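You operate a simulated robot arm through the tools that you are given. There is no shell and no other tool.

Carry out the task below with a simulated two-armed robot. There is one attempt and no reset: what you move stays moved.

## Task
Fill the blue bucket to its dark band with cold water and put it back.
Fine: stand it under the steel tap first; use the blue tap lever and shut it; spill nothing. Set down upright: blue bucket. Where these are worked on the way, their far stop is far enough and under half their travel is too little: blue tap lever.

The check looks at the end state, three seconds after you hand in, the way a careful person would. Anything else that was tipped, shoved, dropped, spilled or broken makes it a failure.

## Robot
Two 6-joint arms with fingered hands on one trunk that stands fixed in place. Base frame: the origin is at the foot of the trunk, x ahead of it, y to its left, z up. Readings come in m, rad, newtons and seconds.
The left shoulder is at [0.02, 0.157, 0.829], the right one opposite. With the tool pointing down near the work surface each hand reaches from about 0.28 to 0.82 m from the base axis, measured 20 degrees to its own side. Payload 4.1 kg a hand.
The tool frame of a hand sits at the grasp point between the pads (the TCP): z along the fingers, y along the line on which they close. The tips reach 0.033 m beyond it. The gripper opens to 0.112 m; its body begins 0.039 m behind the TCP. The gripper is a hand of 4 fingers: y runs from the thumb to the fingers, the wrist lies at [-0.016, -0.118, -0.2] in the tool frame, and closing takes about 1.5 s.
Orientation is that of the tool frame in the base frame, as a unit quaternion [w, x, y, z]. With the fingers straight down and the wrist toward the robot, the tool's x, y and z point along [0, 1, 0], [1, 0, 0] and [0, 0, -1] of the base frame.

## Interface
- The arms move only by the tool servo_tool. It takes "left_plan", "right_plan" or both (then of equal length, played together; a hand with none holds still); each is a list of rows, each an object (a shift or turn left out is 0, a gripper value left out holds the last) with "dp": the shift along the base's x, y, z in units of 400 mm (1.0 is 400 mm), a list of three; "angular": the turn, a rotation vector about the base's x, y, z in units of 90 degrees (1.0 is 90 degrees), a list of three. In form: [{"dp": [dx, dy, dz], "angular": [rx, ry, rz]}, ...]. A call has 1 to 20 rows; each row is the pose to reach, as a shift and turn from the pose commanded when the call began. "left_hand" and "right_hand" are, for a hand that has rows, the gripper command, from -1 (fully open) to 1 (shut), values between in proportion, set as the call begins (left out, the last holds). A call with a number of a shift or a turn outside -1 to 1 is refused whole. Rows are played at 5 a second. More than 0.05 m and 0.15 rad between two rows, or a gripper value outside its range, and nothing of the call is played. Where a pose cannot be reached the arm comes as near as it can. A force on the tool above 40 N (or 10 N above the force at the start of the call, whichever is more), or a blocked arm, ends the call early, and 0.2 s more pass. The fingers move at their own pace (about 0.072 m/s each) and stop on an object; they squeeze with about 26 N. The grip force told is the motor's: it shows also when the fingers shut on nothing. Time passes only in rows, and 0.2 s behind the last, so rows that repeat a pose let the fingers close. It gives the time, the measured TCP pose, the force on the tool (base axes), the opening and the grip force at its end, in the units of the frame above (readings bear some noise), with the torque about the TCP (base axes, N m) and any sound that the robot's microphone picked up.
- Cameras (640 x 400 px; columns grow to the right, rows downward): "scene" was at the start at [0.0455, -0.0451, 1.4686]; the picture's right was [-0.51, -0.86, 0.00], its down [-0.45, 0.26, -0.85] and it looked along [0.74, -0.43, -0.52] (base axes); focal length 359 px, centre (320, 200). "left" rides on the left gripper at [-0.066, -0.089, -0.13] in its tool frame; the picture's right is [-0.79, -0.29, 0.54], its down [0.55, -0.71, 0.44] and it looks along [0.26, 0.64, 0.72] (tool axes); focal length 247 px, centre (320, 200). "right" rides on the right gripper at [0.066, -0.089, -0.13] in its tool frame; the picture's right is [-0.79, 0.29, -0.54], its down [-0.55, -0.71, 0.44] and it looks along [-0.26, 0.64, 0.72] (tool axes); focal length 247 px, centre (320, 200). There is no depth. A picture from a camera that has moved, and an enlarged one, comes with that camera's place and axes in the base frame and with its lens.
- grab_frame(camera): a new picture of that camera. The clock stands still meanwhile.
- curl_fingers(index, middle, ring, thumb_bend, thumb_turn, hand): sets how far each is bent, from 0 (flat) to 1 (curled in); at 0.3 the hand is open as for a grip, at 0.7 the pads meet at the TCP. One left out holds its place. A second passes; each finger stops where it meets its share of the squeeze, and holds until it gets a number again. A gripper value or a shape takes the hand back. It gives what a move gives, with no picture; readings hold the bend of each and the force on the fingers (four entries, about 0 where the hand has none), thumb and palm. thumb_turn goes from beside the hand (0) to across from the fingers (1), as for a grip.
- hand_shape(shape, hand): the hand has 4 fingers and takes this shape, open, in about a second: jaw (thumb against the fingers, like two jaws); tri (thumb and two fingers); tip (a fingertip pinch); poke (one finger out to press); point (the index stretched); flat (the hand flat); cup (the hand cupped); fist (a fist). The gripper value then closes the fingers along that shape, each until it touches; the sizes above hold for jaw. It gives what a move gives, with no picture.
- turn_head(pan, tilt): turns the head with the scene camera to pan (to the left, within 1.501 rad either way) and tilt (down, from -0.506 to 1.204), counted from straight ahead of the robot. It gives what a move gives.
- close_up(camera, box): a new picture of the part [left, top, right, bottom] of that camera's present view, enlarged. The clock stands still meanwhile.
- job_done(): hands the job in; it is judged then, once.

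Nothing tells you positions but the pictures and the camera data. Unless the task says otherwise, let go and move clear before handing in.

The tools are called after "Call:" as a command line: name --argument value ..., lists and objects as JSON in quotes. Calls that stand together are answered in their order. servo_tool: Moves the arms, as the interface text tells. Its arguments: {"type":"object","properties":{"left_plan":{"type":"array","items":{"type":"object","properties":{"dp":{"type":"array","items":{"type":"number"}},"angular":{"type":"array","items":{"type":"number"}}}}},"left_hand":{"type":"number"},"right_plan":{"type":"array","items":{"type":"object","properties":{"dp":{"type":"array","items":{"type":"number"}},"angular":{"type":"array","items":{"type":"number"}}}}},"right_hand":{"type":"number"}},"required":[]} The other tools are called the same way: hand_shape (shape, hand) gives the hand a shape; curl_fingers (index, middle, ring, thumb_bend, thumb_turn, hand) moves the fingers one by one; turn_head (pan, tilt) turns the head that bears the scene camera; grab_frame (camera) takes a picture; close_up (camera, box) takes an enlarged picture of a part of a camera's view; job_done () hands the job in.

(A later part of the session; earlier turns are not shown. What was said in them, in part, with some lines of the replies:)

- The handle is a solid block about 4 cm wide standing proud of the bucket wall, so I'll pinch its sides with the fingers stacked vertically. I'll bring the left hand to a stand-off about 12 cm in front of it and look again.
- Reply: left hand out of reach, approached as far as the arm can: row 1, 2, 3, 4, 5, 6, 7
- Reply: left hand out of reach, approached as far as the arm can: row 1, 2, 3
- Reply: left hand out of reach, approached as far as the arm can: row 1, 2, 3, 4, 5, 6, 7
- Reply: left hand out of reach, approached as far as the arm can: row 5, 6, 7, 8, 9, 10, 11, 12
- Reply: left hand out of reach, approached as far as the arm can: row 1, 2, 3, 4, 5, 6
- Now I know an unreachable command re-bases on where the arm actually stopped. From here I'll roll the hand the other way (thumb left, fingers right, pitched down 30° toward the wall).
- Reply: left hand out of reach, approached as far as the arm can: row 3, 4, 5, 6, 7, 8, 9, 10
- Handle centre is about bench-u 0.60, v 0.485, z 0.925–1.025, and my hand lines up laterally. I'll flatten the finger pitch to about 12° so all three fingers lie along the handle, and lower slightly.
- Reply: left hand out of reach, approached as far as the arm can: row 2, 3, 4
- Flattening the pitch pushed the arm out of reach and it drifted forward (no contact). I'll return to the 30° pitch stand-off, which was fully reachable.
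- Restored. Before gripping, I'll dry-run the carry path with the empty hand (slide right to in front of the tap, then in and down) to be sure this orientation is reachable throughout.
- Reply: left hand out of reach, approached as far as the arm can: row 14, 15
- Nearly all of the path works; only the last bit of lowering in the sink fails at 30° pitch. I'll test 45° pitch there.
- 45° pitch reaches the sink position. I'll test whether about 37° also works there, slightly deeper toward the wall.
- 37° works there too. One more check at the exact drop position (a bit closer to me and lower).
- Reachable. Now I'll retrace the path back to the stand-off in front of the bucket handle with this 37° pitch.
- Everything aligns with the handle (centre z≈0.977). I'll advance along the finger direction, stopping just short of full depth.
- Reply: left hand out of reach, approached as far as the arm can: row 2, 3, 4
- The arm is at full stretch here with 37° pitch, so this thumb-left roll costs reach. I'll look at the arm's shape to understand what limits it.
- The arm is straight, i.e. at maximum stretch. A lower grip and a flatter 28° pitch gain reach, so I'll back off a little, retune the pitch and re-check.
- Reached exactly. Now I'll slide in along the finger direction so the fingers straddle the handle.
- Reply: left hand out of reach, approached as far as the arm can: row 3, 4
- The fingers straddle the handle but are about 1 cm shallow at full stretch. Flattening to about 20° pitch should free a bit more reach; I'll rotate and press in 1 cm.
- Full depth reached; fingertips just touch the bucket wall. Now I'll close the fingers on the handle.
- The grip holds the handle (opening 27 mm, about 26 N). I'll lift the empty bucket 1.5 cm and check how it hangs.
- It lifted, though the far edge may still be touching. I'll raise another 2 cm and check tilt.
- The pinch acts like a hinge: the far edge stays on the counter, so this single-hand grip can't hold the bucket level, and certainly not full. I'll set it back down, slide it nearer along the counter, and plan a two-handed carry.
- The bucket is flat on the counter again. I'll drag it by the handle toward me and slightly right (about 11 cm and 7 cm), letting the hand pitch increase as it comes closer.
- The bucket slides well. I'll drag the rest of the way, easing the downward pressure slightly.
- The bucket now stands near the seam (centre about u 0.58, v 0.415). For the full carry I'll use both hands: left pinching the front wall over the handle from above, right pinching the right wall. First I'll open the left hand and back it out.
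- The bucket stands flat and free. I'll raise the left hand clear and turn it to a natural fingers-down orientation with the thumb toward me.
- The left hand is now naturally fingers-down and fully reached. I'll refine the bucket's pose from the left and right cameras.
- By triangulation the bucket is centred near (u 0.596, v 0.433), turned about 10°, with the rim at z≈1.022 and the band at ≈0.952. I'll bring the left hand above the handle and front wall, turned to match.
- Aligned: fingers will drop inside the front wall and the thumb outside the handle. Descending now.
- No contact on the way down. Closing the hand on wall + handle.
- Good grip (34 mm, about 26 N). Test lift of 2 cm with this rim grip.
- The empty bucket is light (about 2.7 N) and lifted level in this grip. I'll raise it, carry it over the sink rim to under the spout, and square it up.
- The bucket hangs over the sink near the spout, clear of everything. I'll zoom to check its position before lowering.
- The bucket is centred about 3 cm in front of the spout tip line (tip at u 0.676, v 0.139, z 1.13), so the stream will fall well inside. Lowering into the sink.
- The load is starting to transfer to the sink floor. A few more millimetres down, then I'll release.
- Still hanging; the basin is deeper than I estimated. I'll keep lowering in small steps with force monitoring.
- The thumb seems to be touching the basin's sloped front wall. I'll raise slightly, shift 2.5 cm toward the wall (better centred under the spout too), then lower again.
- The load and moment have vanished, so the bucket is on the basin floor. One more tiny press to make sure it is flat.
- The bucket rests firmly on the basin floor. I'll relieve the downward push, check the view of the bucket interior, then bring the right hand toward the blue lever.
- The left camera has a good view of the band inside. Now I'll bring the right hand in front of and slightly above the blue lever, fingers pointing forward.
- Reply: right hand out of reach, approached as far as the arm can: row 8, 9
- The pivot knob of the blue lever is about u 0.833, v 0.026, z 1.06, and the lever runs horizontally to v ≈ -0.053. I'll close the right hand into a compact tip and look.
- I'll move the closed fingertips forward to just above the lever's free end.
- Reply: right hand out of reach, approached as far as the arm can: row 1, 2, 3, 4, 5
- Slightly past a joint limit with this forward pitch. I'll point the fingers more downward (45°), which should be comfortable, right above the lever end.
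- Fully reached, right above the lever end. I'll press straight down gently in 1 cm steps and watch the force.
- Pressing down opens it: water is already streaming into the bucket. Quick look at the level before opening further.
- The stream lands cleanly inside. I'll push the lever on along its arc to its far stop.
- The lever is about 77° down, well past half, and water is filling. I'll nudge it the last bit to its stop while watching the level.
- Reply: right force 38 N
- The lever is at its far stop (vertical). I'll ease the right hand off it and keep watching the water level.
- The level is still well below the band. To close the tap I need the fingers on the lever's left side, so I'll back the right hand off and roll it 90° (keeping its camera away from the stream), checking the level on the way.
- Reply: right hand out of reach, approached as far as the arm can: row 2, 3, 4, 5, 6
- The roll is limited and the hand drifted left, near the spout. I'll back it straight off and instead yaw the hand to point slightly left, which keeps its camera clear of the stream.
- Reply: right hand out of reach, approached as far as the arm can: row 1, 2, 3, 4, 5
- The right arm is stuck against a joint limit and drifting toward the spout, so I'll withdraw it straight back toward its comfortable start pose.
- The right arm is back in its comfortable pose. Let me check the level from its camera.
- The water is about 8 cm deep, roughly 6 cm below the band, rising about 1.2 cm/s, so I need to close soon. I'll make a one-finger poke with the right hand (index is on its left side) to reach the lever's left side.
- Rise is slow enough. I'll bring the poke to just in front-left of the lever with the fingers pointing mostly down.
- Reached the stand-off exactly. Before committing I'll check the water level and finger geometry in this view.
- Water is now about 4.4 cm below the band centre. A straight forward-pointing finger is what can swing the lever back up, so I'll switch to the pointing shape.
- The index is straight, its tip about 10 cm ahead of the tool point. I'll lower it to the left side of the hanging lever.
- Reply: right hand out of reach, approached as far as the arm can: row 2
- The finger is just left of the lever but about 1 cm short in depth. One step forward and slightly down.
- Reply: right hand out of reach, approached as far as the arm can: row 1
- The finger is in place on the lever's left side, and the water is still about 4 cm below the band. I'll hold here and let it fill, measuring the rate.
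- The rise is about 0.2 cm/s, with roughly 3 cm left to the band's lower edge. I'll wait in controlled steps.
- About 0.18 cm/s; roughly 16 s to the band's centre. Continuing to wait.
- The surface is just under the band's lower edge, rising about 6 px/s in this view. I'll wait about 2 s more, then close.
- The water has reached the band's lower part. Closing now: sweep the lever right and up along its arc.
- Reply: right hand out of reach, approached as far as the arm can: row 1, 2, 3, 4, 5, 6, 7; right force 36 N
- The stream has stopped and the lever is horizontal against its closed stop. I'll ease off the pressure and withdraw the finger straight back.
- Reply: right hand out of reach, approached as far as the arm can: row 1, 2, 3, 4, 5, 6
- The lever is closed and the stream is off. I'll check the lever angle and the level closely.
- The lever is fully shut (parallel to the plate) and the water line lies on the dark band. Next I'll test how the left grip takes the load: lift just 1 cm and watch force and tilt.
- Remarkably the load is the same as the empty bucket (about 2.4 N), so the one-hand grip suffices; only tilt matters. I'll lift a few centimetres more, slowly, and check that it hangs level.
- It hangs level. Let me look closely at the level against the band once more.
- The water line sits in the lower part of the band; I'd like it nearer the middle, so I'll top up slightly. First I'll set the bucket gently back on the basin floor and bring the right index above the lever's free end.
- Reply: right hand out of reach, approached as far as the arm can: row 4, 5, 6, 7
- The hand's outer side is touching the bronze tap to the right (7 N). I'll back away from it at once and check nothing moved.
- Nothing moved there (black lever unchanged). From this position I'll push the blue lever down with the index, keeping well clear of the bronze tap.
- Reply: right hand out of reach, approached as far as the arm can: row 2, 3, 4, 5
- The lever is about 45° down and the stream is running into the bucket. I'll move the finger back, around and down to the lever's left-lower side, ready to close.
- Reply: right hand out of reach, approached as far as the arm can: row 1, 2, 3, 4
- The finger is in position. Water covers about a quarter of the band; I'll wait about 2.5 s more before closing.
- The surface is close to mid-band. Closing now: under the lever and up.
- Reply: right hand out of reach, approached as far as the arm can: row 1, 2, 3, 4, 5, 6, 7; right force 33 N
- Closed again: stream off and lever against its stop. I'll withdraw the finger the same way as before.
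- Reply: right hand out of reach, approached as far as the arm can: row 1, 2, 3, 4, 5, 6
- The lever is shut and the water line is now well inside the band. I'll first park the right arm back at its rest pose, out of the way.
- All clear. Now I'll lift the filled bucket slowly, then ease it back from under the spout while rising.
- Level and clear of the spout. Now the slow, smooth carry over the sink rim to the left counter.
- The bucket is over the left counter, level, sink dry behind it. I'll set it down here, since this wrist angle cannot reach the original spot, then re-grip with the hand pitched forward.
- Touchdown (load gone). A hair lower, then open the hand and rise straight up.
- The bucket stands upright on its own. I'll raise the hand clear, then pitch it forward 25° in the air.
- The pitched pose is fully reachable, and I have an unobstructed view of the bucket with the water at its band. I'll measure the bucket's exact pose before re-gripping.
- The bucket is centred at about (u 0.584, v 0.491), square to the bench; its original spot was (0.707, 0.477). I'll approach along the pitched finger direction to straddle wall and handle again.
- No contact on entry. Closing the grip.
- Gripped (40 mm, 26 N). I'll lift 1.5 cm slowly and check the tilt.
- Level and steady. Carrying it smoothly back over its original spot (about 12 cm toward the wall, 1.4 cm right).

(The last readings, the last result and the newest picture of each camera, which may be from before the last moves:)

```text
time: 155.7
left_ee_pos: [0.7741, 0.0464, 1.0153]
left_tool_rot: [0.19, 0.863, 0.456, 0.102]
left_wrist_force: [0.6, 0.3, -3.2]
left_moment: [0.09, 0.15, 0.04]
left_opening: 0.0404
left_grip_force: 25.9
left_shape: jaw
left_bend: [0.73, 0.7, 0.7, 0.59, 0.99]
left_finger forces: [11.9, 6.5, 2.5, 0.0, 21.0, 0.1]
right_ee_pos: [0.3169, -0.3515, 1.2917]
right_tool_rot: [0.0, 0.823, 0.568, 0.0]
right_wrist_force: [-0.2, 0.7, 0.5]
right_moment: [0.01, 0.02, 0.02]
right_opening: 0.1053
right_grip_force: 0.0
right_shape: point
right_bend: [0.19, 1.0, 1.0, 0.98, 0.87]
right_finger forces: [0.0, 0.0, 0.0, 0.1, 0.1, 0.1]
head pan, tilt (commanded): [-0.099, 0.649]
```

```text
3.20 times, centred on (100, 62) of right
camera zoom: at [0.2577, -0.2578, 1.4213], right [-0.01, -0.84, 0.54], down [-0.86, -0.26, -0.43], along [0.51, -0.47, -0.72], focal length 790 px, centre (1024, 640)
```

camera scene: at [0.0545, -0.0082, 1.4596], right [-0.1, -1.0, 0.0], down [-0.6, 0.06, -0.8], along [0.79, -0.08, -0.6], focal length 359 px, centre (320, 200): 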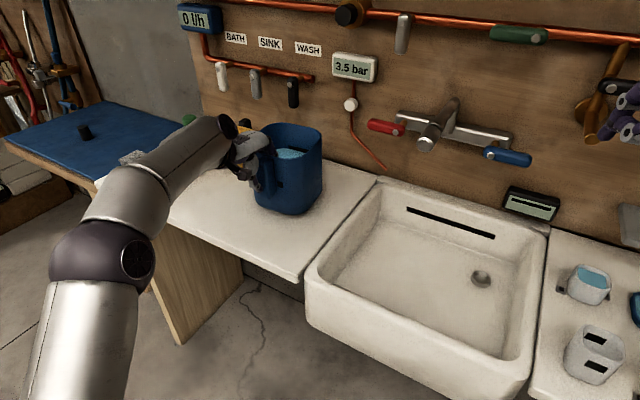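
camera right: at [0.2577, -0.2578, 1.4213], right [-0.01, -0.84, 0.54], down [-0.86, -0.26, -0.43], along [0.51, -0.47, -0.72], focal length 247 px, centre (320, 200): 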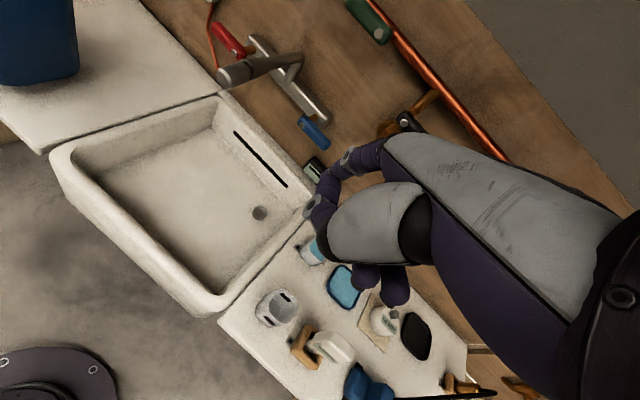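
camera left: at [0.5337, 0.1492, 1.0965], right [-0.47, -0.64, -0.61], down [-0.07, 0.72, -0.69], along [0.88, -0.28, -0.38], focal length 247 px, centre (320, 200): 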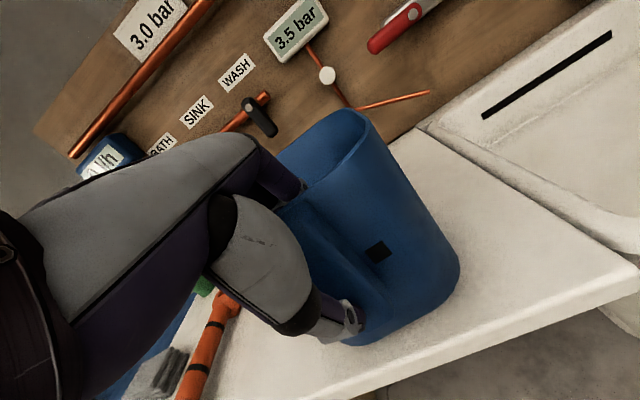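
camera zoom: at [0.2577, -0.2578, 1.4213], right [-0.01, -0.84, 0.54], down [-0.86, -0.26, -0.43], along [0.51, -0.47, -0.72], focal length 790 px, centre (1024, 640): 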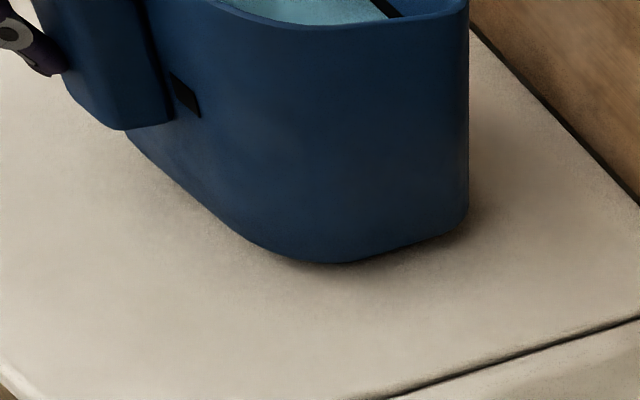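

It matches the original picture of the bucket's place. Lowering gently onto the counter.

Call:
servo_tool --left_plan '[{"dp": [0, 0, -0.008]}, {"dp": [0, 0, -0.016]}, {"dp": [0, 0, -0.024]}, {"dp": [0, 0, -0.031]}, {"dp": [0, 0, -0.036]}, {"dp": [0, 0, -0.04]}, {"dp": [0, 0, -0.04]}]'

Call:
close_up --camera "right" --box '[0, 0, 200, 125]'

Call:
close_up --camera "scene" --box '[190, 90, 350, 230]'

```text
time: 157.3
left_ee_pos: [0.7754, 0.0472, 1.0]
left_tool_rot: [0.19, 0.863, 0.457, 0.101]
left_wrist_force: [-1.5, 0.3, 0.0]
left_moment: [0.13, 0.22, 0.02]
left_opening: 0.0402
left_grip_force: 26.2
left_shape: jaw
left_bend: [0.73, 0.7, 0.7, 0.59, 0.99]
left_finger forces: [11.9, 6.7, 2.6, 0.1, 21.5, 0.1]
right_ee_pos: [0.3171, -0.3514, 1.2928]
right_tool_rot: [0.001, 0.824, 0.567, -0.001]
right_wrist_force: [0.1, 0.5, 0.5]
right_moment: [0.03, -0.02, 0.03]
right_opening: 0.1055
right_grip_force: 0.0
right_shape: point
right_bend: [0.19, 1.0, 1.0, 0.98, 0.87]
right_finger forces: [0.0, 0.0, 0.1, 0.1, 0.0, 0.0]
head pan, tilt (commanded): [-0.099, 0.649]
```

```text
3.20 times, centred on (100, 62) of right
camera zoom: at [0.2576, -0.2578, 1.4213], right [-0.02, -0.84, 0.54], down [-0.86, -0.26, -0.43], along [0.51, -0.47, -0.72], focal length 790 px, centre (1024, 640)
```

zoom: 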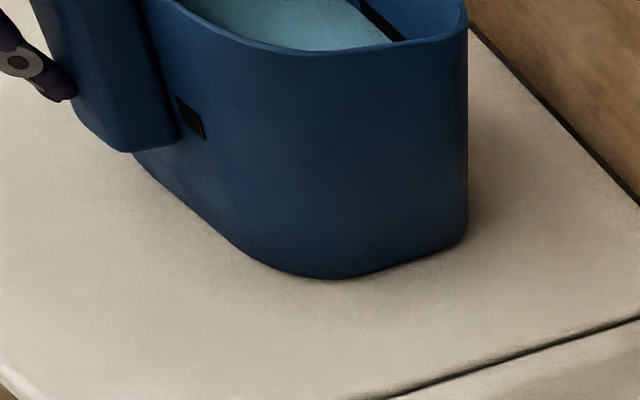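

```text
2.86 times, centred on (270, 160) of scene
camera zoom: at [0.0544, -0.0082, 1.4596], right [-0.1, -1.0, 0.0], down [-0.6, 0.06, -0.8], along [0.79, -0.08, -0.6], focal length 1027 px, centre (463, 314)
```

zoom: 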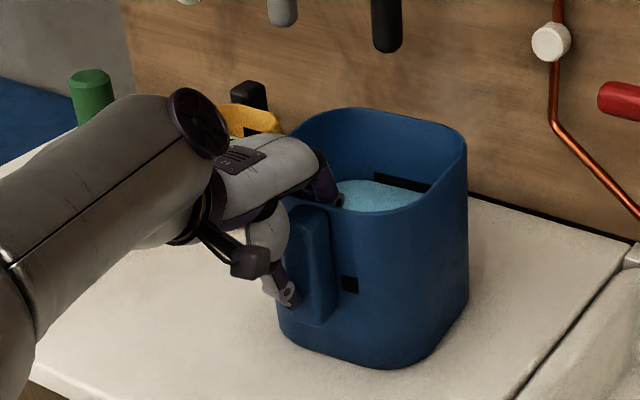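

Back on the counter (no residual load). Opening the hand and then withdrawing along the finger direction.

Call:
servo_tool --left_plan '[{"dp": [0, 0, 0]}, {"dp": [0, 0, 0]}, {"dp": [0, 0, 0]}, {"dp": [0, 0, 0]}, {"dp": [0, 0, 0]}, {"dp": [0, 0, 0]}, {"dp": [0, 0, 0]}, {"dp": [0, 0, 0]}]' --left_hand -1

Call:
grab_frame --camera "left"

Call:
close_up --camera "scene" --box '[190, 90, 350, 230]'

```text
time: 159.1
left_ee_pos: [0.7755, 0.0474, 0.9991]
left_tool_rot: [0.191, 0.863, 0.456, 0.101]
left_wrist_force: [-0.1, 0.6, 0.4]
left_moment: [-0.01, 0.03, 0.01]
left_opening: 0.1118
left_grip_force: 0.0
left_shape: jaw
left_bend: [0.3, 0.3, 0.3, 0.3, 0.98]
left_finger forces: [0.0, 0.0, 0.1, 0.0, 0.0, 0.0]
right_ee_pos: [0.3179, -0.3515, 1.2929]
right_tool_rot: [0.0, 0.824, 0.567, 0.0]
right_wrist_force: [-0.1, 0.1, -0.5]
right_moment: [0.03, 0.0, 0.03]
right_opening: 0.1053
right_grip_force: 0.1
right_shape: point
right_bend: [0.19, 1.0, 1.0, 0.98, 0.87]
right_finger forces: [0.1, 0.1, 0.0, 0.1, 0.0, 0.0]
head pan, tilt (commanded): [-0.099, 0.649]
```

```text
taken
camera left: at [0.6266, 0.0685, 1.0805], right [-0.47, -0.64, -0.61], down [-0.07, 0.72, -0.69], along [0.88, -0.28, -0.38], focal length 247 px, centre (320, 200)
```

left: 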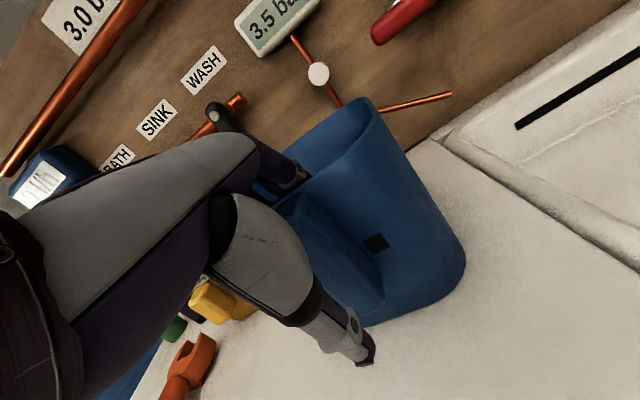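

```text
2.86 times, centred on (270, 160) of scene
camera zoom: at [0.0544, -0.0082, 1.4596], right [-0.1, -1.0, 0.0], down [-0.6, 0.06, -0.8], along [0.79, -0.08, -0.6], focal length 1027 px, centre (463, 314)
```

zoom: 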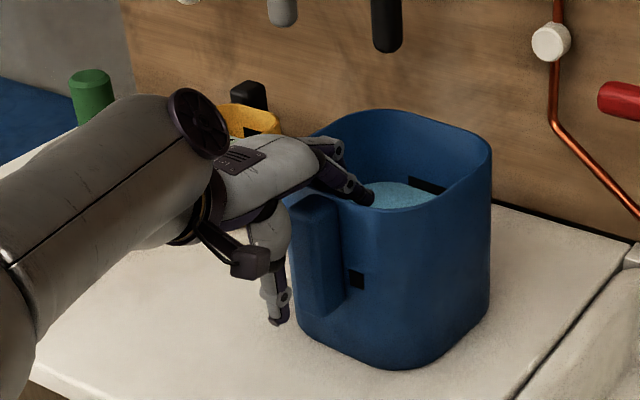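

The bucket shifted a little on release. I'll raise the hand straight up first so the fingers clear the rim, then back off and measure.

Call:
servo_tool --left_plan '[{"dp": [0.0, 0.0, 0.04]}, {"dp": [-0.005, 0.003, 0.08]}, {"dp": [-0.015, 0.01, 0.115]}, {"dp": [-0.06, 0.041, 0.17]}, {"dp": [-0.12, 0.082, 0.23]}, {"dp": [-0.2, 0.137, 0.29]}, {"dp": [-0.28, 0.192, 0.35]}]'

Call:
grab_frame --camera "scene"

Call:
close_up --camera "scene" --box '[220, 110, 350, 230]'

Call:
close_up --camera "right" --box '[0, 0, 200, 125]'

Call:
grab_frame --camera "left"

```text
time: 160.7
left_ee_pos: [0.6633, 0.123, 1.1384]
left_tool_rot: [0.19, 0.863, 0.456, 0.101]
left_wrist_force: [0.6, -0.3, -1.2]
left_moment: [0.0, 0.0, 0.03]
left_opening: 0.1114
left_grip_force: 0.1
left_shape: jaw
left_bend: [0.3, 0.3, 0.3, 0.3, 0.98]
left_finger forces: [0.0, 0.0, 0.1, 0.0, 0.1, 0.1]
right_ee_pos: [0.3177, -0.353, 1.2931]
right_tool_rot: [0.001, 0.823, 0.567, 0.0]
right_wrist_force: [0.7, 0.4, -0.8]
right_moment: [0.02, 0.05, 0.0]
right_opening: 0.1057
right_grip_force: 0.0
right_shape: point
right_bend: [0.19, 1.0, 1.0, 0.98, 0.87]
right_finger forces: [0.0, 0.1, 0.0, 0.1, 0.0, 0.0]
head pan, tilt (commanded): [-0.099, 0.649]
```

```text
taken
camera scene: at [0.055, -0.0085, 1.4596], right [-0.1, -0.99, 0.0], down [-0.6, 0.06, -0.8], along [0.79, -0.08, -0.6], focal length 359 px, centre (320, 200)
```

scene: 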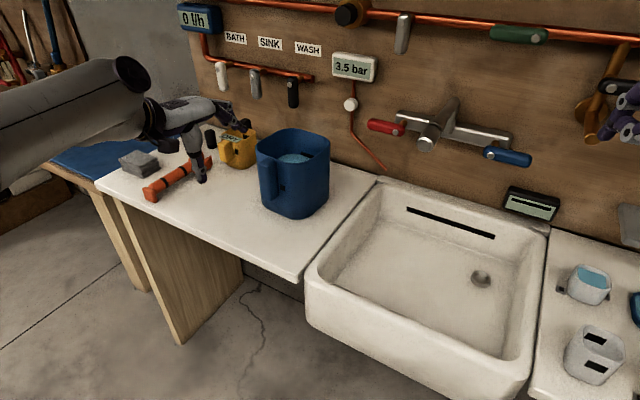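

```text
3.33 times, centred on (285, 170) of scene
camera zoom: at [0.055, -0.0085, 1.4596], right [-0.1, -0.99, 0.0], down [-0.6, 0.06, -0.8], along [0.79, -0.08, -0.6], focal length 1198 px, centre (437, 300)
```

zoom: 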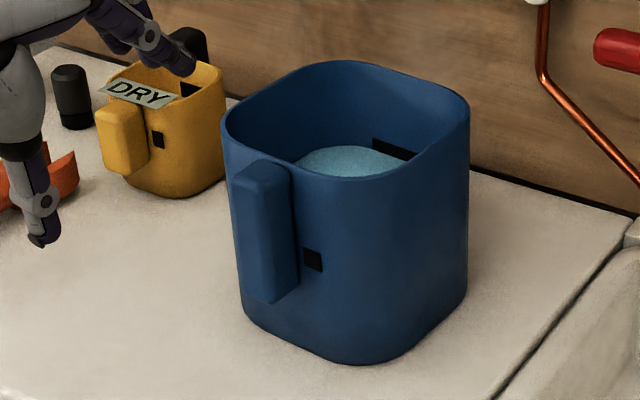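

```text
3.20 times, centred on (100, 62) of right
camera zoom: at [0.2581, -0.2581, 1.4211], right [-0.01, -0.84, 0.54], down [-0.86, -0.26, -0.43], along [0.51, -0.47, -0.72], focal length 790 px, centre (1024, 640)
```

zoom: 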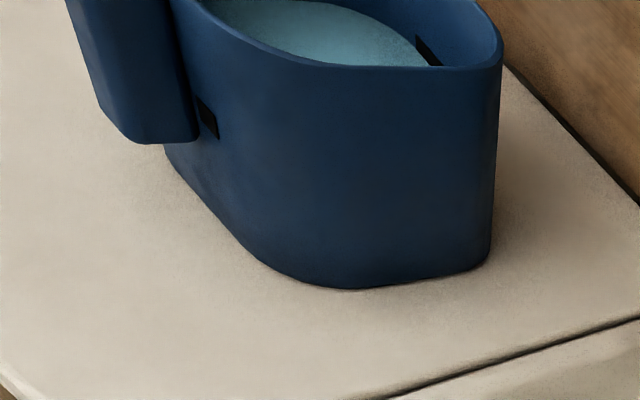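

```text
taken
camera left: at [0.5149, 0.1454, 1.22], right [-0.47, -0.63, -0.61], down [-0.07, 0.72, -0.69], along [0.88, -0.29, -0.38], focal length 247 px, centre (320, 200)
```

left: 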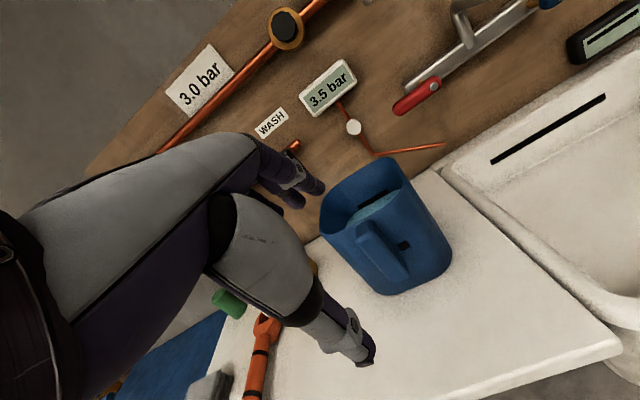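

The bucket stands upright, filled, but appears about 3 cm right of and slightly beyond its original spot. I'll measure precisely with the left camera.

Call:
close_up --camera "left" --box '[300, 140, 470, 310]'

Call:
turn_head --pan -0.201 --tilt 0.55

Call:
grab_frame --camera "scene"

Call:
close_up --camera "scene" --box '[180, 150, 340, 250]'

```text
2.35 times, centred on (385, 225) of left
camera zoom: at [0.5149, 0.1454, 1.22], right [-0.47, -0.63, -0.61], down [-0.07, 0.72, -0.69], along [0.88, -0.29, -0.38], focal length 581 px, centre (167, 141)
```

zoom: 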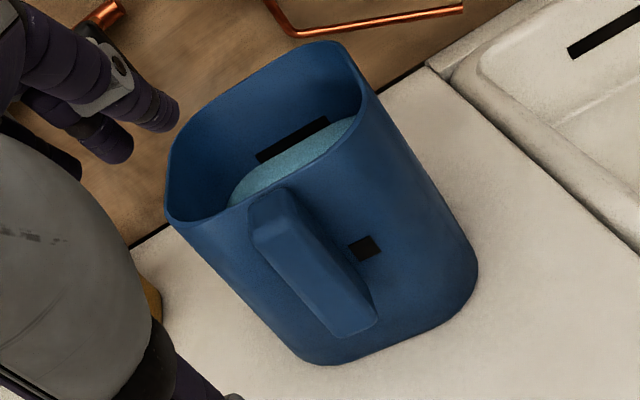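

```text
time: 161.3
left_ee_pos: [0.6638, 0.124, 1.1396]
left_tool_rot: [0.19, 0.863, 0.457, 0.101]
left_wrist_force: [-0.1, -0.4, -0.5]
left_moment: [0.0, -0.01, 0.0]
left_opening: 0.1113
left_grip_force: 0.0
left_shape: jaw
left_bend: [0.3, 0.3, 0.3, 0.3, 0.98]
left_finger forces: [0.1, 0.1, 0.1, 0.1, 0.0, 0.1]
right_ee_pos: [0.3166, -0.3515, 1.2928]
right_tool_rot: [0.0, 0.824, 0.567, 0.0]
right_wrist_force: [0.2, 0.7, -0.6]
right_moment: [-0.02, 0.01, -0.01]
right_opening: 0.1056
right_grip_force: 0.1
right_shape: point
right_bend: [0.19, 1.0, 1.0, 0.98, 0.87]
right_finger forces: [0.2, 0.0, 0.0, 0.0, 0.0, 0.0]
head pan, tilt (commanded): [-0.201, 0.55]
```

```text
taken
camera scene: at [0.056, -0.0175, 1.4684], right [-0.2, -0.98, 0.0], down [-0.51, 0.1, -0.85], along [0.84, -0.17, -0.52], focal length 359 px, centre (320, 200)
```

scene: 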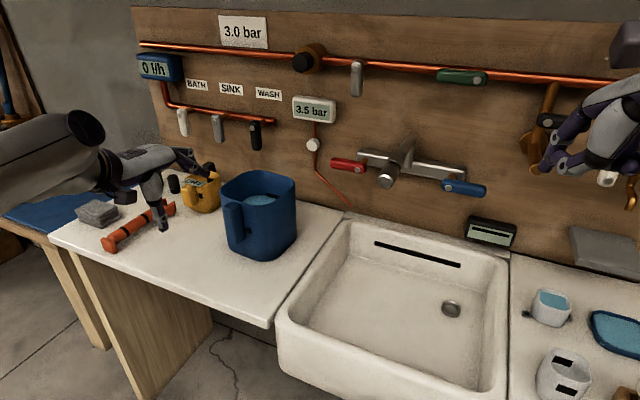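

```text
4.00 times, centred on (260, 200) of scene
camera zoom: at [0.056, -0.0175, 1.4684], right [-0.2, -0.98, 0.0], down [-0.51, 0.1, -0.85], along [0.84, -0.17, -0.52], focal length 1437 px, centre (560, 200)
```

zoom: 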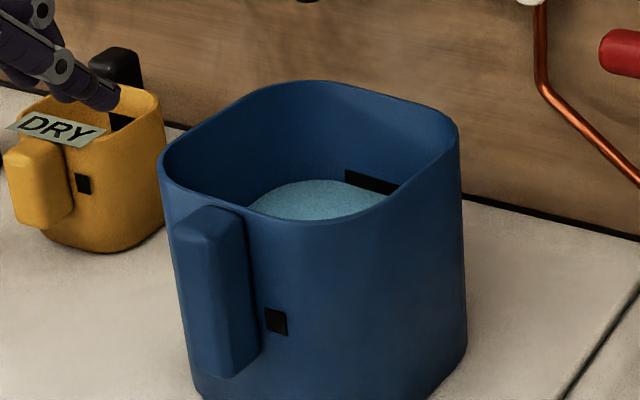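

Compared with my very first picture from this exact camera pose, the bucket is about 2.7 cm to the right. I'll nudge it back with a closed left hand, pushing low on its right side. First, bring the closed hand around to that side.

Call:
servo_tool --left_plan '[{"dp": [-0.041, -0.079, -0.01]}, {"dp": [-0.082, -0.159, -0.04]}, {"dp": [-0.123, -0.238, -0.08]}, {"dp": [-0.163, -0.317, -0.115]}, {"dp": [-0.2043, -0.3968, -0.149]}, {"dp": [-0.142, -0.439, -0.199]}, {"dp": [-0.081, -0.482, -0.249]}, {"dp": [-0.019, -0.524, -0.299]}, {"dp": [0.0433, -0.5663, -0.349]}, {"dp": [0.0433, -0.5663, -0.349]}]' --left_hand 1

Call:
grab_frame --camera "scene"

Call:
grab_frame --camera "left"

Call:
close_up --camera "right" --box '[0, 0, 240, 150]'

```text
time: 163.5
left_ee_pos: [0.6795, -0.1194, 1.0175]
left_tool_rot: [0.184, 0.862, 0.461, 0.101]
left_wrist_force: [0.0, -0.3, -0.6]
left_moment: [0.0, -0.06, 0.0]
left_opening: 0.0002
left_grip_force: 26.6
left_shape: jaw
left_bend: [0.7, 0.7, 0.7, 0.51, 1.0]
left_finger forces: [0.0, 0.1, 0.0, 0.0, 0.0, 0.1]
left hand out of reach, approached as far as the arm can: row 4, 5, 6, 7, 8, 9, 10
right_ee_pos: [0.3171, -0.3516, 1.2921]
right_tool_rot: [0.001, 0.824, 0.567, -0.001]
right_wrist_force: [-0.6, -0.6, -0.2]
right_moment: [-0.06, -0.03, -0.01]
right_opening: 0.1056
right_grip_force: 0.0
right_shape: point
right_bend: [0.19, 1.0, 1.0, 0.98, 0.87]
right_finger forces: [0.1, 0.0, 0.0, 0.1, 0.0, 0.1]
head pan, tilt (commanded): [-0.201, 0.55]
```

```text
taken
camera scene: at [0.0559, -0.0178, 1.4684], right [-0.2, -0.98, 0.0], down [-0.51, 0.1, -0.85], along [0.84, -0.17, -0.52], focal length 359 px, centre (320, 200)
```

scene: 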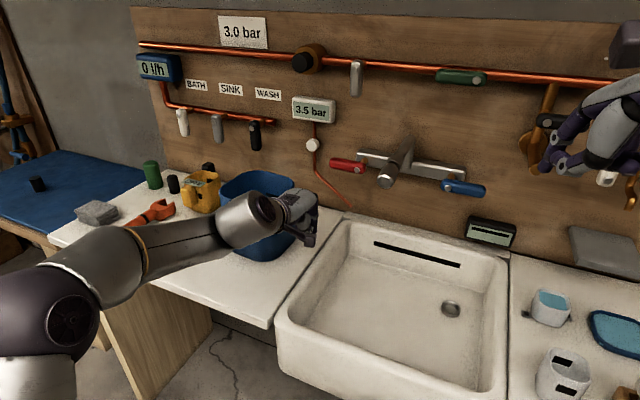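

```text
taken
camera left: at [0.5306, -0.0995, 1.0994], right [-0.47, -0.63, -0.61], down [-0.08, 0.72, -0.69], along [0.88, -0.27, -0.39], focal length 247 px, centre (320, 200)
```

left: 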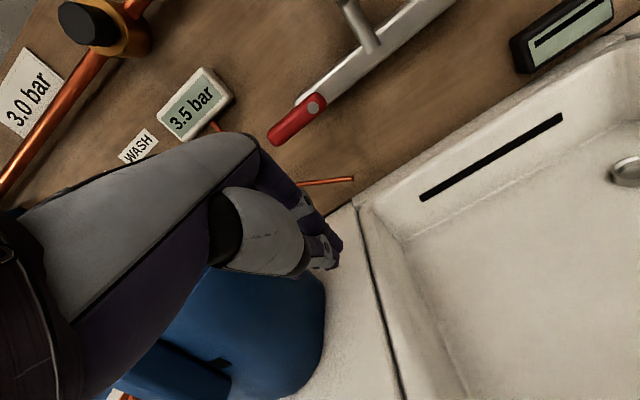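

```text
2.67 times, centred on (120, 75) of right
camera zoom: at [0.2574, -0.2582, 1.4213], right [-0.02, -0.84, 0.54], down [-0.86, -0.26, -0.43], along [0.51, -0.47, -0.72], focal length 659 px, centre (853, 533)
```

zoom: 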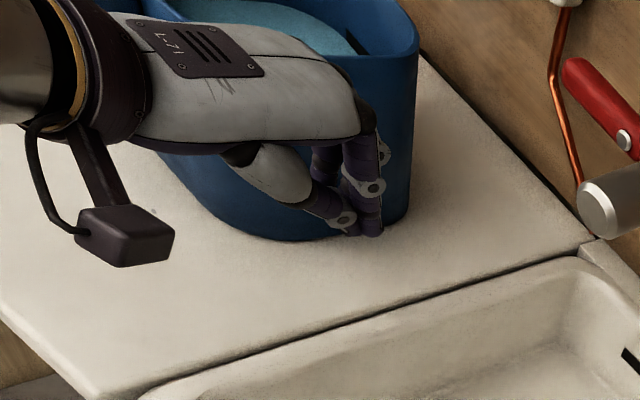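

The closed hand is on the bucket's right side with clearance. Lowering it to near the counter beside the bucket.

Call:
servo_tool --left_plan '[{"dp": [0.042, -0.0176, -0.086]}, {"dp": [0.085, -0.0352, -0.172]}, {"dp": [0.127, -0.0527, -0.258]}, {"dp": [0.1695, -0.0703, -0.34]}, {"dp": [0.1695, -0.0703, -0.34]}]'

Call:
grab_frame --camera "left"

Call:
close_up --camera "right" --box '[0, 0, 240, 150]'

Call:
close_up --camera "scene" --box '[190, 150, 350, 280]'

```text
time: 164.9
left_ee_pos: [0.7544, -0.1324, 0.8919]
left_tool_rot: [0.164, 0.86, 0.471, 0.108]
left_wrist_force: [0.7, 0.2, 8.2]
left_moment: [-0.08, -0.11, -0.01]
left_opening: 0.0
left_grip_force: 25.6
left_shape: jaw
left_bend: [0.7, 0.7, 0.7, 0.53, 1.0]
left_finger forces: [0.0, 0.0, 0.0, 0.0, 0.0, 0.0]
left hand out of reach, approached as far as the arm can: row 1, 2, 3, 4, 5
right_ee_pos: [0.3164, -0.3515, 1.2917]
right_tool_rot: [0.0, 0.824, 0.567, 0.0]
right_wrist_force: [0.1, -0.1, -0.4]
right_moment: [0.0, -0.04, -0.01]
right_opening: 0.1055
right_grip_force: 0.0
right_shape: point
right_bend: [0.19, 1.0, 1.0, 0.98, 0.87]
right_finger forces: [0.1, 0.1, 0.1, 0.1, 0.0, 0.1]
head pan, tilt (commanded): [-0.201, 0.55]
stopped in row 5 (left hand): the force on the tool passed its limit at 44 N (the readings are from after the stop); the commanded pose is now the measured one
```

```text
taken
camera left: at [0.6073, -0.1194, 0.9757], right [-0.46, -0.62, -0.63], down [-0.11, 0.74, -0.66], along [0.88, -0.24, -0.41], focal length 247 px, centre (320, 200)
```

left: 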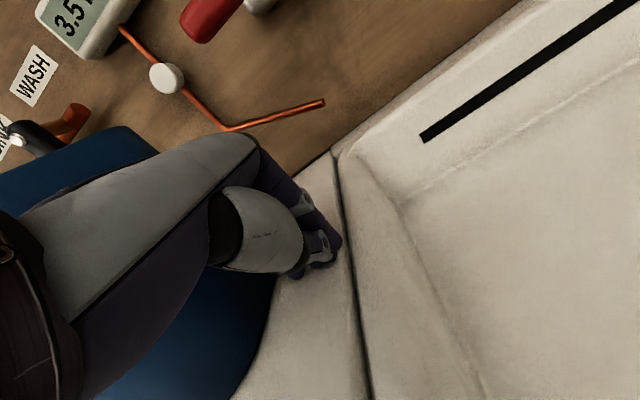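

```text
2.67 times, centred on (120, 75) of right
camera zoom: at [0.2569, -0.2581, 1.4214], right [-0.02, -0.84, 0.54], down [-0.86, -0.26, -0.43], along [0.51, -0.47, -0.72], focal length 659 px, centre (853, 533)
```

zoom: 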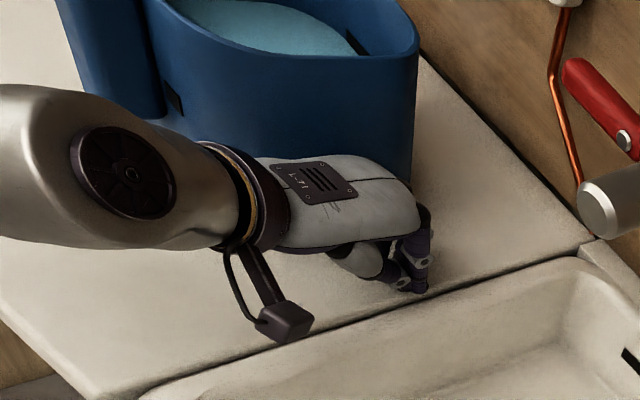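

```text
3.08 times, centred on (270, 215) of scene
camera zoom: at [0.0555, -0.0175, 1.4685], right [-0.2, -0.98, 0.0], down [-0.51, 0.1, -0.85], along [0.84, -0.17, -0.52], focal length 1106 px, centre (474, 154)
```

zoom: 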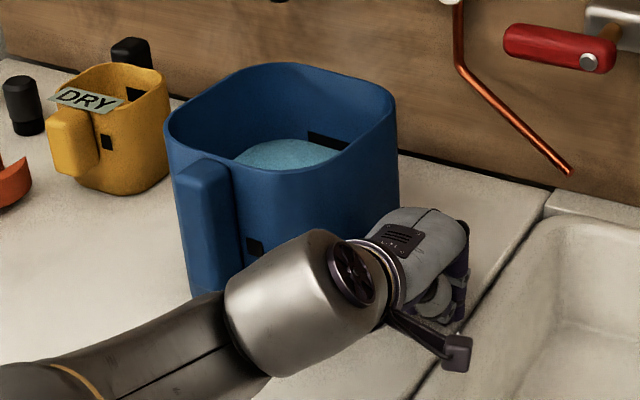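

The closed fingertips touched the counter, so I'll raise 1.5 cm, then slide left gently until contact with the bucket.

Call:
servo_tool --left_plan '[{"dp": [0.0, 0.0, 0.02]}, {"dp": [0.0, 0.0, 0.04]}, {"dp": [0.014, 0.0206, 0.04]}, {"dp": [0.028, 0.041, 0.04]}, {"dp": [0.042, 0.062, 0.04]}]'

Call:
close_up --camera "right" --box '[0, 0, 240, 150]'

Call:
close_up --camera "scene" --box '[180, 150, 340, 250]'

```text
time: 166.1
left_ee_pos: [0.7716, -0.108, 0.9044]
left_tool_rot: [0.164, 0.86, 0.471, 0.106]
left_wrist_force: [-1.0, -0.1, 0.7]
left_moment: [0.03, 0.0, -0.01]
left_opening: 0.0
left_grip_force: 25.7
left_shape: jaw
left_bend: [0.7, 0.7, 0.7, 0.53, 1.0]
left_finger forces: [0.1, 0.0, 0.5, 0.0, 0.1, 0.1]
right_ee_pos: [0.3175, -0.3519, 1.2925]
right_tool_rot: [0.001, 0.824, 0.567, -0.002]
right_wrist_force: [1.6, 1.0, -0.3]
right_moment: [0.01, 0.0, 0.03]
right_opening: 0.1057
right_grip_force: 0.1
right_shape: point
right_bend: [0.19, 1.0, 1.0, 0.98, 0.87]
right_finger forces: [0.0, 0.0, 0.0, 0.1, 0.1, 0.0]
head pan, tilt (commanded): [-0.201, 0.55]
```

```text
2.67 times, centred on (120, 75) of right
camera zoom: at [0.2573, -0.2581, 1.4214], right [-0.02, -0.84, 0.54], down [-0.86, -0.26, -0.43], along [0.51, -0.47, -0.72], focal length 659 px, centre (853, 533)
```

zoom: 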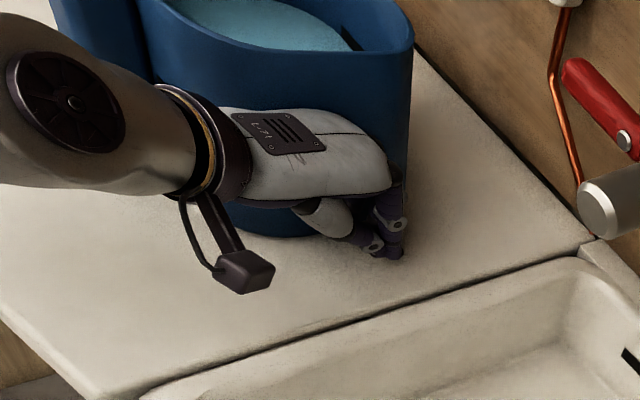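

```text
4.00 times, centred on (260, 200) of scene
camera zoom: at [0.0559, -0.0176, 1.4684], right [-0.2, -0.98, 0.0], down [-0.51, 0.1, -0.85], along [0.84, -0.17, -0.52], focal length 1437 px, centre (560, 200)
```

zoom: 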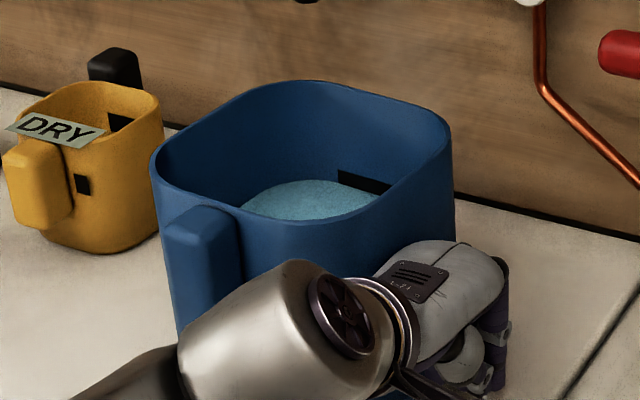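

Contact made and the bucket slides gently, upright. Continuing the nudge about 1.5 cm.

Call:
servo_tool --left_plan '[{"dp": [0.007, 0.0103, 0.0]}, {"dp": [0.0141, 0.0206, 0.0]}, {"dp": [0.0212, 0.031, 0.0]}]'

Call:
close_up --camera "scene" --box '[180, 150, 340, 250]'

Call:
close_up --camera "right" --box '[0, 0, 200, 125]'

```text
time: 166.9
left_ee_pos: [0.7797, -0.0943, 0.9051]
left_tool_rot: [0.164, 0.86, 0.471, 0.106]
left_wrist_force: [-0.6, -0.9, 0.4]
left_moment: [0.03, -0.01, 0.02]
left_opening: 0.0
left_grip_force: 25.9
left_shape: jaw
left_bend: [0.7, 0.7, 0.7, 0.53, 1.0]
left_finger forces: [0.0, 0.0, 0.6, 0.0, 0.1, 0.1]
right_ee_pos: [0.318, -0.3524, 1.2925]
right_tool_rot: [0.0, 0.824, 0.567, -0.001]
right_wrist_force: [0.3, -0.3, -0.4]
right_moment: [0.0, 0.0, 0.0]
right_opening: 0.1054
right_grip_force: 0.0
right_shape: point
right_bend: [0.19, 1.0, 1.0, 0.98, 0.87]
right_finger forces: [0.1, 0.1, 0.1, 0.0, 0.1, 0.0]
head pan, tilt (commanded): [-0.201, 0.55]
```

```text
4.00 times, centred on (260, 200) of scene
camera zoom: at [0.056, -0.0176, 1.4684], right [-0.2, -0.98, 0.0], down [-0.51, 0.1, -0.85], along [0.84, -0.17, -0.52], focal length 1437 px, centre (560, 200)
```

zoom: 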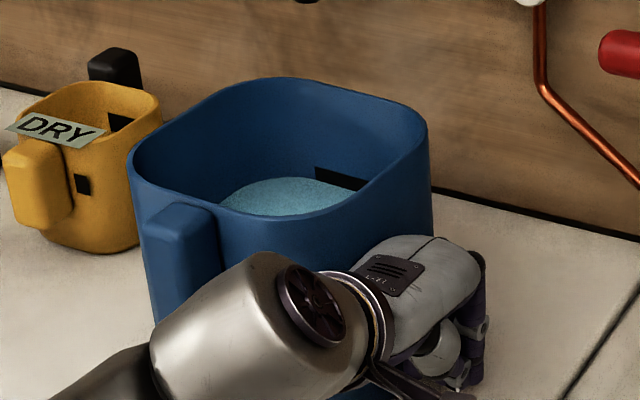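

```text
3.20 times, centred on (100, 62) of right
camera zoom: at [0.2573, -0.2581, 1.4214], right [-0.02, -0.84, 0.54], down [-0.86, -0.26, -0.43], along [0.51, -0.47, -0.72], focal length 790 px, centre (1024, 640)
```

zoom: 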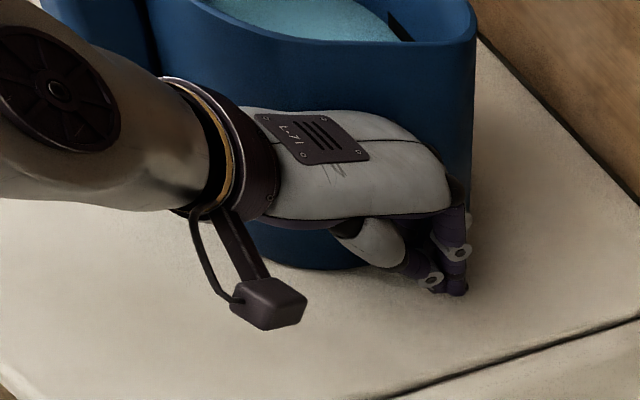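

The bucket is back within about 1 cm of its original place, upright. I'll retract the hand to the right, then back and up.

Call:
servo_tool --left_plan '[{"dp": [-0.042, -0.062, 0.0]}, {"dp": [-0.085, -0.124, 0.0]}, {"dp": [-0.147, -0.0815, 0.075]}, {"dp": [-0.2085, -0.039, 0.1625]}, {"dp": [-0.2705, 0.003, 0.25]}, {"dp": [-0.332, 0.0457, 0.3375]}, {"dp": [-0.394, 0.088, 0.425]}, {"dp": [-0.456, 0.13, 0.5125]}]'

Call:
grab_frame --camera "scene"

Call:
close_up --camera "scene" --box '[180, 150, 340, 250]'

Call:
close_up --camera "right" --box '[0, 0, 200, 125]'

```text
time: 168.7
left_ee_pos: [0.5977, -0.0432, 1.1107]
left_tool_rot: [0.162, 0.861, 0.471, 0.105]
left_wrist_force: [0.4, -0.7, 0.6]
left_moment: [0.02, 0.02, -0.02]
left_opening: 0.0
left_grip_force: 26.4
left_shape: jaw
left_bend: [0.7, 0.7, 0.7, 0.53, 1.0]
left_finger forces: [0.1, 0.0, 0.1, 0.1, 0.0, 0.0]
left hand out of reach, approached as far as the arm can: row 2
right_ee_pos: [0.3186, -0.3513, 1.2922]
right_tool_rot: [0.001, 0.824, 0.567, 0.0]
right_wrist_force: [-0.7, -0.1, 1.1]
right_moment: [0.03, 0.02, -0.01]
right_opening: 0.1056
right_grip_force: 0.0
right_shape: point
right_bend: [0.19, 1.0, 1.0, 0.98, 0.87]
right_finger forces: [0.0, 0.0, 0.1, 0.1, 0.0, 0.0]
head pan, tilt (commanded): [-0.201, 0.55]
```

```text
taken
camera scene: at [0.0566, -0.0176, 1.4684], right [-0.2, -0.98, 0.0], down [-0.51, 0.1, -0.85], along [0.84, -0.17, -0.52], focal length 359 px, centre (320, 200)
```

scene: 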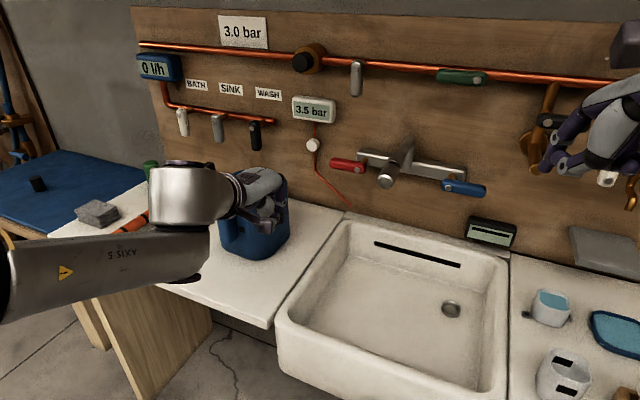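

```text
4.00 times, centred on (260, 200) of scene
camera zoom: at [0.0566, -0.0176, 1.4684], right [-0.2, -0.98, 0.0], down [-0.51, 0.1, -0.85], along [0.84, -0.17, -0.52], focal length 1437 px, centre (560, 200)
```

zoom: 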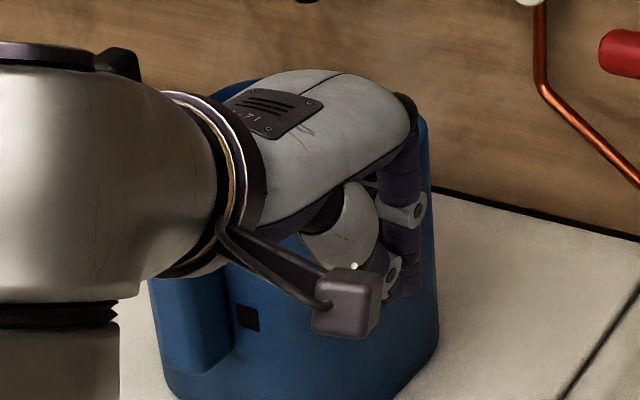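

```text
3.20 times, centred on (100, 62) of right
camera zoom: at [0.258, -0.2581, 1.4212], right [-0.02, -0.84, 0.54], down [-0.86, -0.26, -0.43], along [0.51, -0.47, -0.72], focal length 790 px, centre (1024, 640)
```

zoom: 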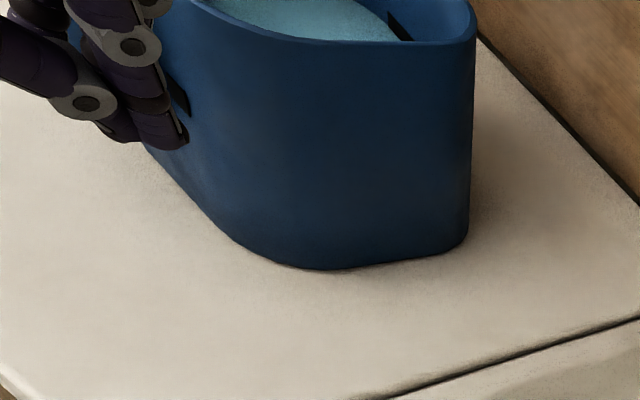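

The bucket stands alone in its place. Moving the left arm back to a clear rest pose.

Call:
servo_tool --left_plan '[{"dp": [-0.08, 0.017, 0.04], "angular": [0.022, 0.032, 0.0]}, {"dp": [-0.16, 0.034, 0.08], "angular": [0.044, 0.064, 0.0]}, {"dp": [-0.24, 0.051, 0.12], "angular": [0.066, 0.096, 0.0]}, {"dp": [-0.32, 0.068, 0.16], "angular": [0.088, 0.128, 0.0]}, {"dp": [-0.4, 0.085, 0.2], "angular": [0.11, 0.16, 0.0]}, {"dp": [-0.48, 0.1, 0.225], "angular": [0.13, 0.19, 0.0]}]' --left_hand -1

Call:
grab_frame --camera "scene"

Call:
grab_frame --camera "left"

Call:
grab_frame --camera "right"

```text
time: 170.1
left_ee_pos: [0.4064, -0.0029, 1.2014]
left_tool_rot: [0.003, 0.879, 0.477, 0.023]
left_wrist_force: [-0.2, 0.0, -0.2]
left_moment: [-0.01, 0.04, 0.0]
left_opening: 0.1117
left_grip_force: 0.1
left_shape: jaw
left_bend: [0.3, 0.3, 0.3, 0.3, 0.98]
left_finger forces: [0.0, 0.0, 0.0, 0.0, 0.1, 0.0]
right_ee_pos: [0.3183, -0.3518, 1.2925]
right_tool_rot: [0.0, 0.823, 0.568, -0.001]
right_wrist_force: [0.1, -0.2, 0.2]
right_moment: [-0.01, 0.04, -0.06]
right_opening: 0.1053
right_grip_force: 0.1
right_shape: point
right_bend: [0.19, 1.0, 1.0, 0.98, 0.87]
right_finger forces: [0.1, 0.1, 0.0, 0.0, 0.1, 0.0]
head pan, tilt (commanded): [-0.201, 0.55]
```

```text
taken
camera scene: at [0.0563, -0.0176, 1.4684], right [-0.2, -0.98, 0.0], down [-0.51, 0.1, -0.85], along [0.84, -0.17, -0.52], focal length 359 px, centre (320, 200)
```

scene: 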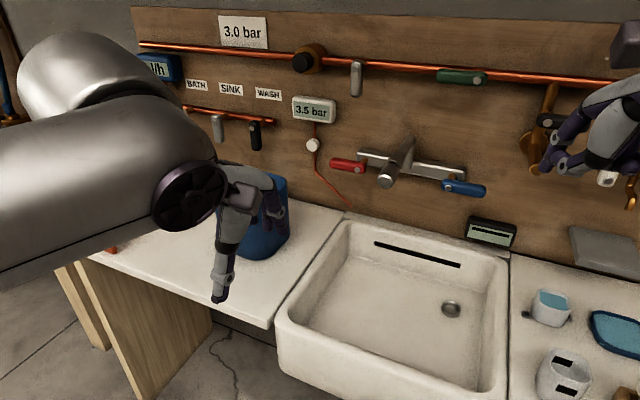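

```text
taken
camera left: at [0.2907, -0.0117, 1.3255], right [-0.65, -0.5, -0.58], down [-0.28, 0.86, -0.43], along [0.71, -0.12, -0.69], focal length 247 px, centre (320, 200)
```

left: 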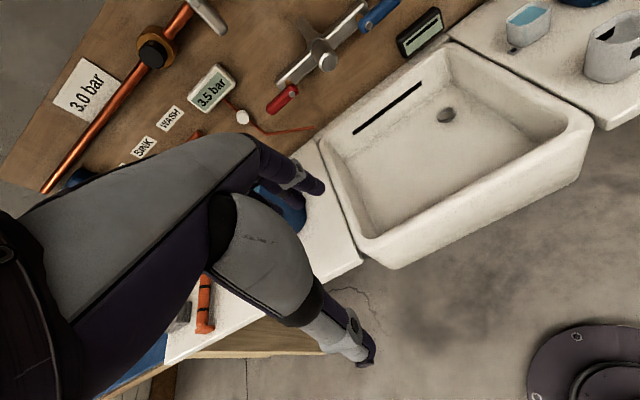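

```text
taken
camera right: at [0.2577, -0.2581, 1.4213], right [-0.02, -0.84, 0.54], down [-0.86, -0.26, -0.43], along [0.51, -0.47, -0.72], focal length 247 px, centre (320, 200)
```

right: 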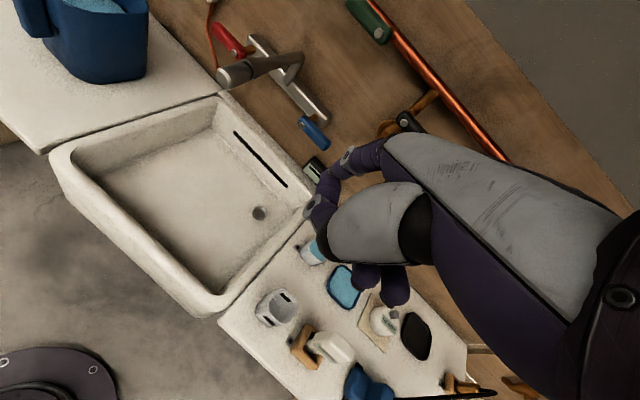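

The view matches the start. For a last verification I'll swing the left arm aside to see the bucket fully and check the lever.

Call:
servo_tool --left_plan '[{"dp": [-0.03, 0.11, 0.0]}, {"dp": [-0.06, 0.22, 0.0]}, {"dp": [-0.09, 0.33, 0.0]}, {"dp": [-0.12, 0.44, 0.0]}, {"dp": [-0.15, 0.55, 0.0]}, {"dp": [-0.17, 0.66, 0.0]}, {"dp": [-0.18, 0.77, 0.0]}]'

Call:
grab_frame --camera "scene"

Call:
close_up --camera "scene" --box '[180, 150, 340, 270]'

Call:
close_up --camera "scene" --box '[310, 120, 520, 252]'

```text
time: 171.7
left_ee_pos: [0.3329, 0.3054, 1.2025]
left_tool_rot: [0.004, 0.879, 0.477, 0.025]
left_wrist_force: [0.3, -0.1, 0.9]
left_moment: [0.01, -0.02, -0.02]
left_opening: 0.1118
left_grip_force: 0.1
left_shape: jaw
left_bend: [0.3, 0.3, 0.3, 0.3, 0.98]
left_finger forces: [0.0, 0.0, 0.0, 0.1, 0.0, 0.1]
right_ee_pos: [0.317, -0.352, 1.2923]
right_tool_rot: [0.0, 0.824, 0.567, -0.001]
right_wrist_force: [-0.1, -0.1, -0.4]
right_moment: [0.02, 0.01, 0.03]
right_opening: 0.1055
right_grip_force: 0.1
right_shape: point
right_bend: [0.19, 1.0, 1.0, 0.98, 0.87]
right_finger forces: [0.0, 0.0, 0.1, 0.0, 0.1, 0.1]
head pan, tilt (commanded): [-0.201, 0.55]
```

```text
taken
camera scene: at [0.056, -0.0177, 1.4684], right [-0.2, -0.98, 0.0], down [-0.51, 0.1, -0.85], along [0.84, -0.17, -0.52], focal length 359 px, centre (320, 200)
```

scene: 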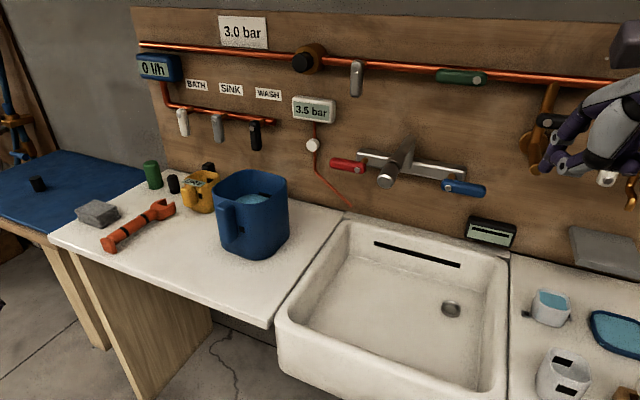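

```text
3.33 times, centred on (260, 210) of scene
camera zoom: at [0.056, -0.0177, 1.4684], right [-0.2, -0.98, 0.0], down [-0.51, 0.1, -0.85], along [0.84, -0.17, -0.52], focal length 1198 px, centre (520, 167)
```

zoom: 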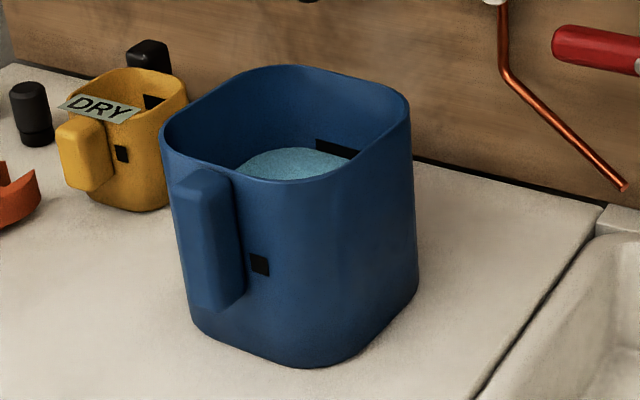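

```text
3.03 times, centred on (415, 186) of scene
camera zoom: at [0.056, -0.0177, 1.4684], right [-0.2, -0.98, 0.0], down [-0.51, 0.1, -0.85], along [0.84, -0.17, -0.52], focal length 1089 px, centre (32, 242)
```

zoom: 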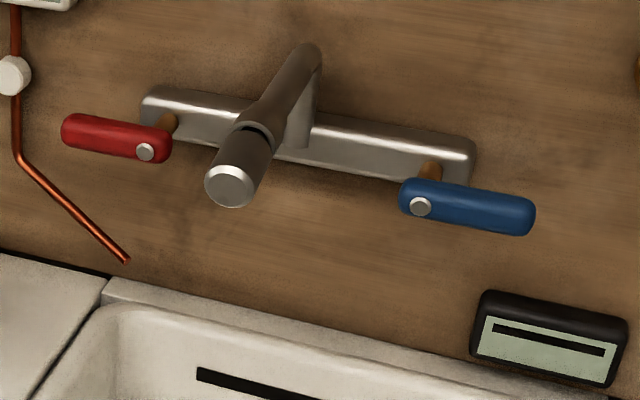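

The scene matches my first picture: the bucket is upright in its place with water at the dark band. The blue lever is shut exactly as at the start, no water is running, and both hands are clear. Handing in.

Call:
job_done

```text
The job is handed in.
```

I filled the blue bucket with cold water to its dark band, shut the tap, and put the bucket back upright. The job is handed in; I don't know the result of the check.

- **Fill:** I stood the bucket under the steel tap and opened the blue lever to its far stop. I later opened it a second time, about 45°, for a small top-up. The water line sits in the lower half of the band.
- **Lever:** it is shut against its stop and looks as it did in my first picture, with no stream. At the stop I pushed with up to about 40 N.
- **Place:** the bucket stands roughly 1.4 cm further toward the wall than where it started. It shifted about 3 cm when I let go, so I nudged it back along the counter.
- **Spills:** I saw no water outside the bucket.
- **Contact with other things:** during the top-up the right hand brushed the bronze tap to the right at about 7 N. Its black lever looked unchanged afterwards. The left fingertips also pressed on the counter once at 44 N before I raised them.

Both hands are open and clear of the work.
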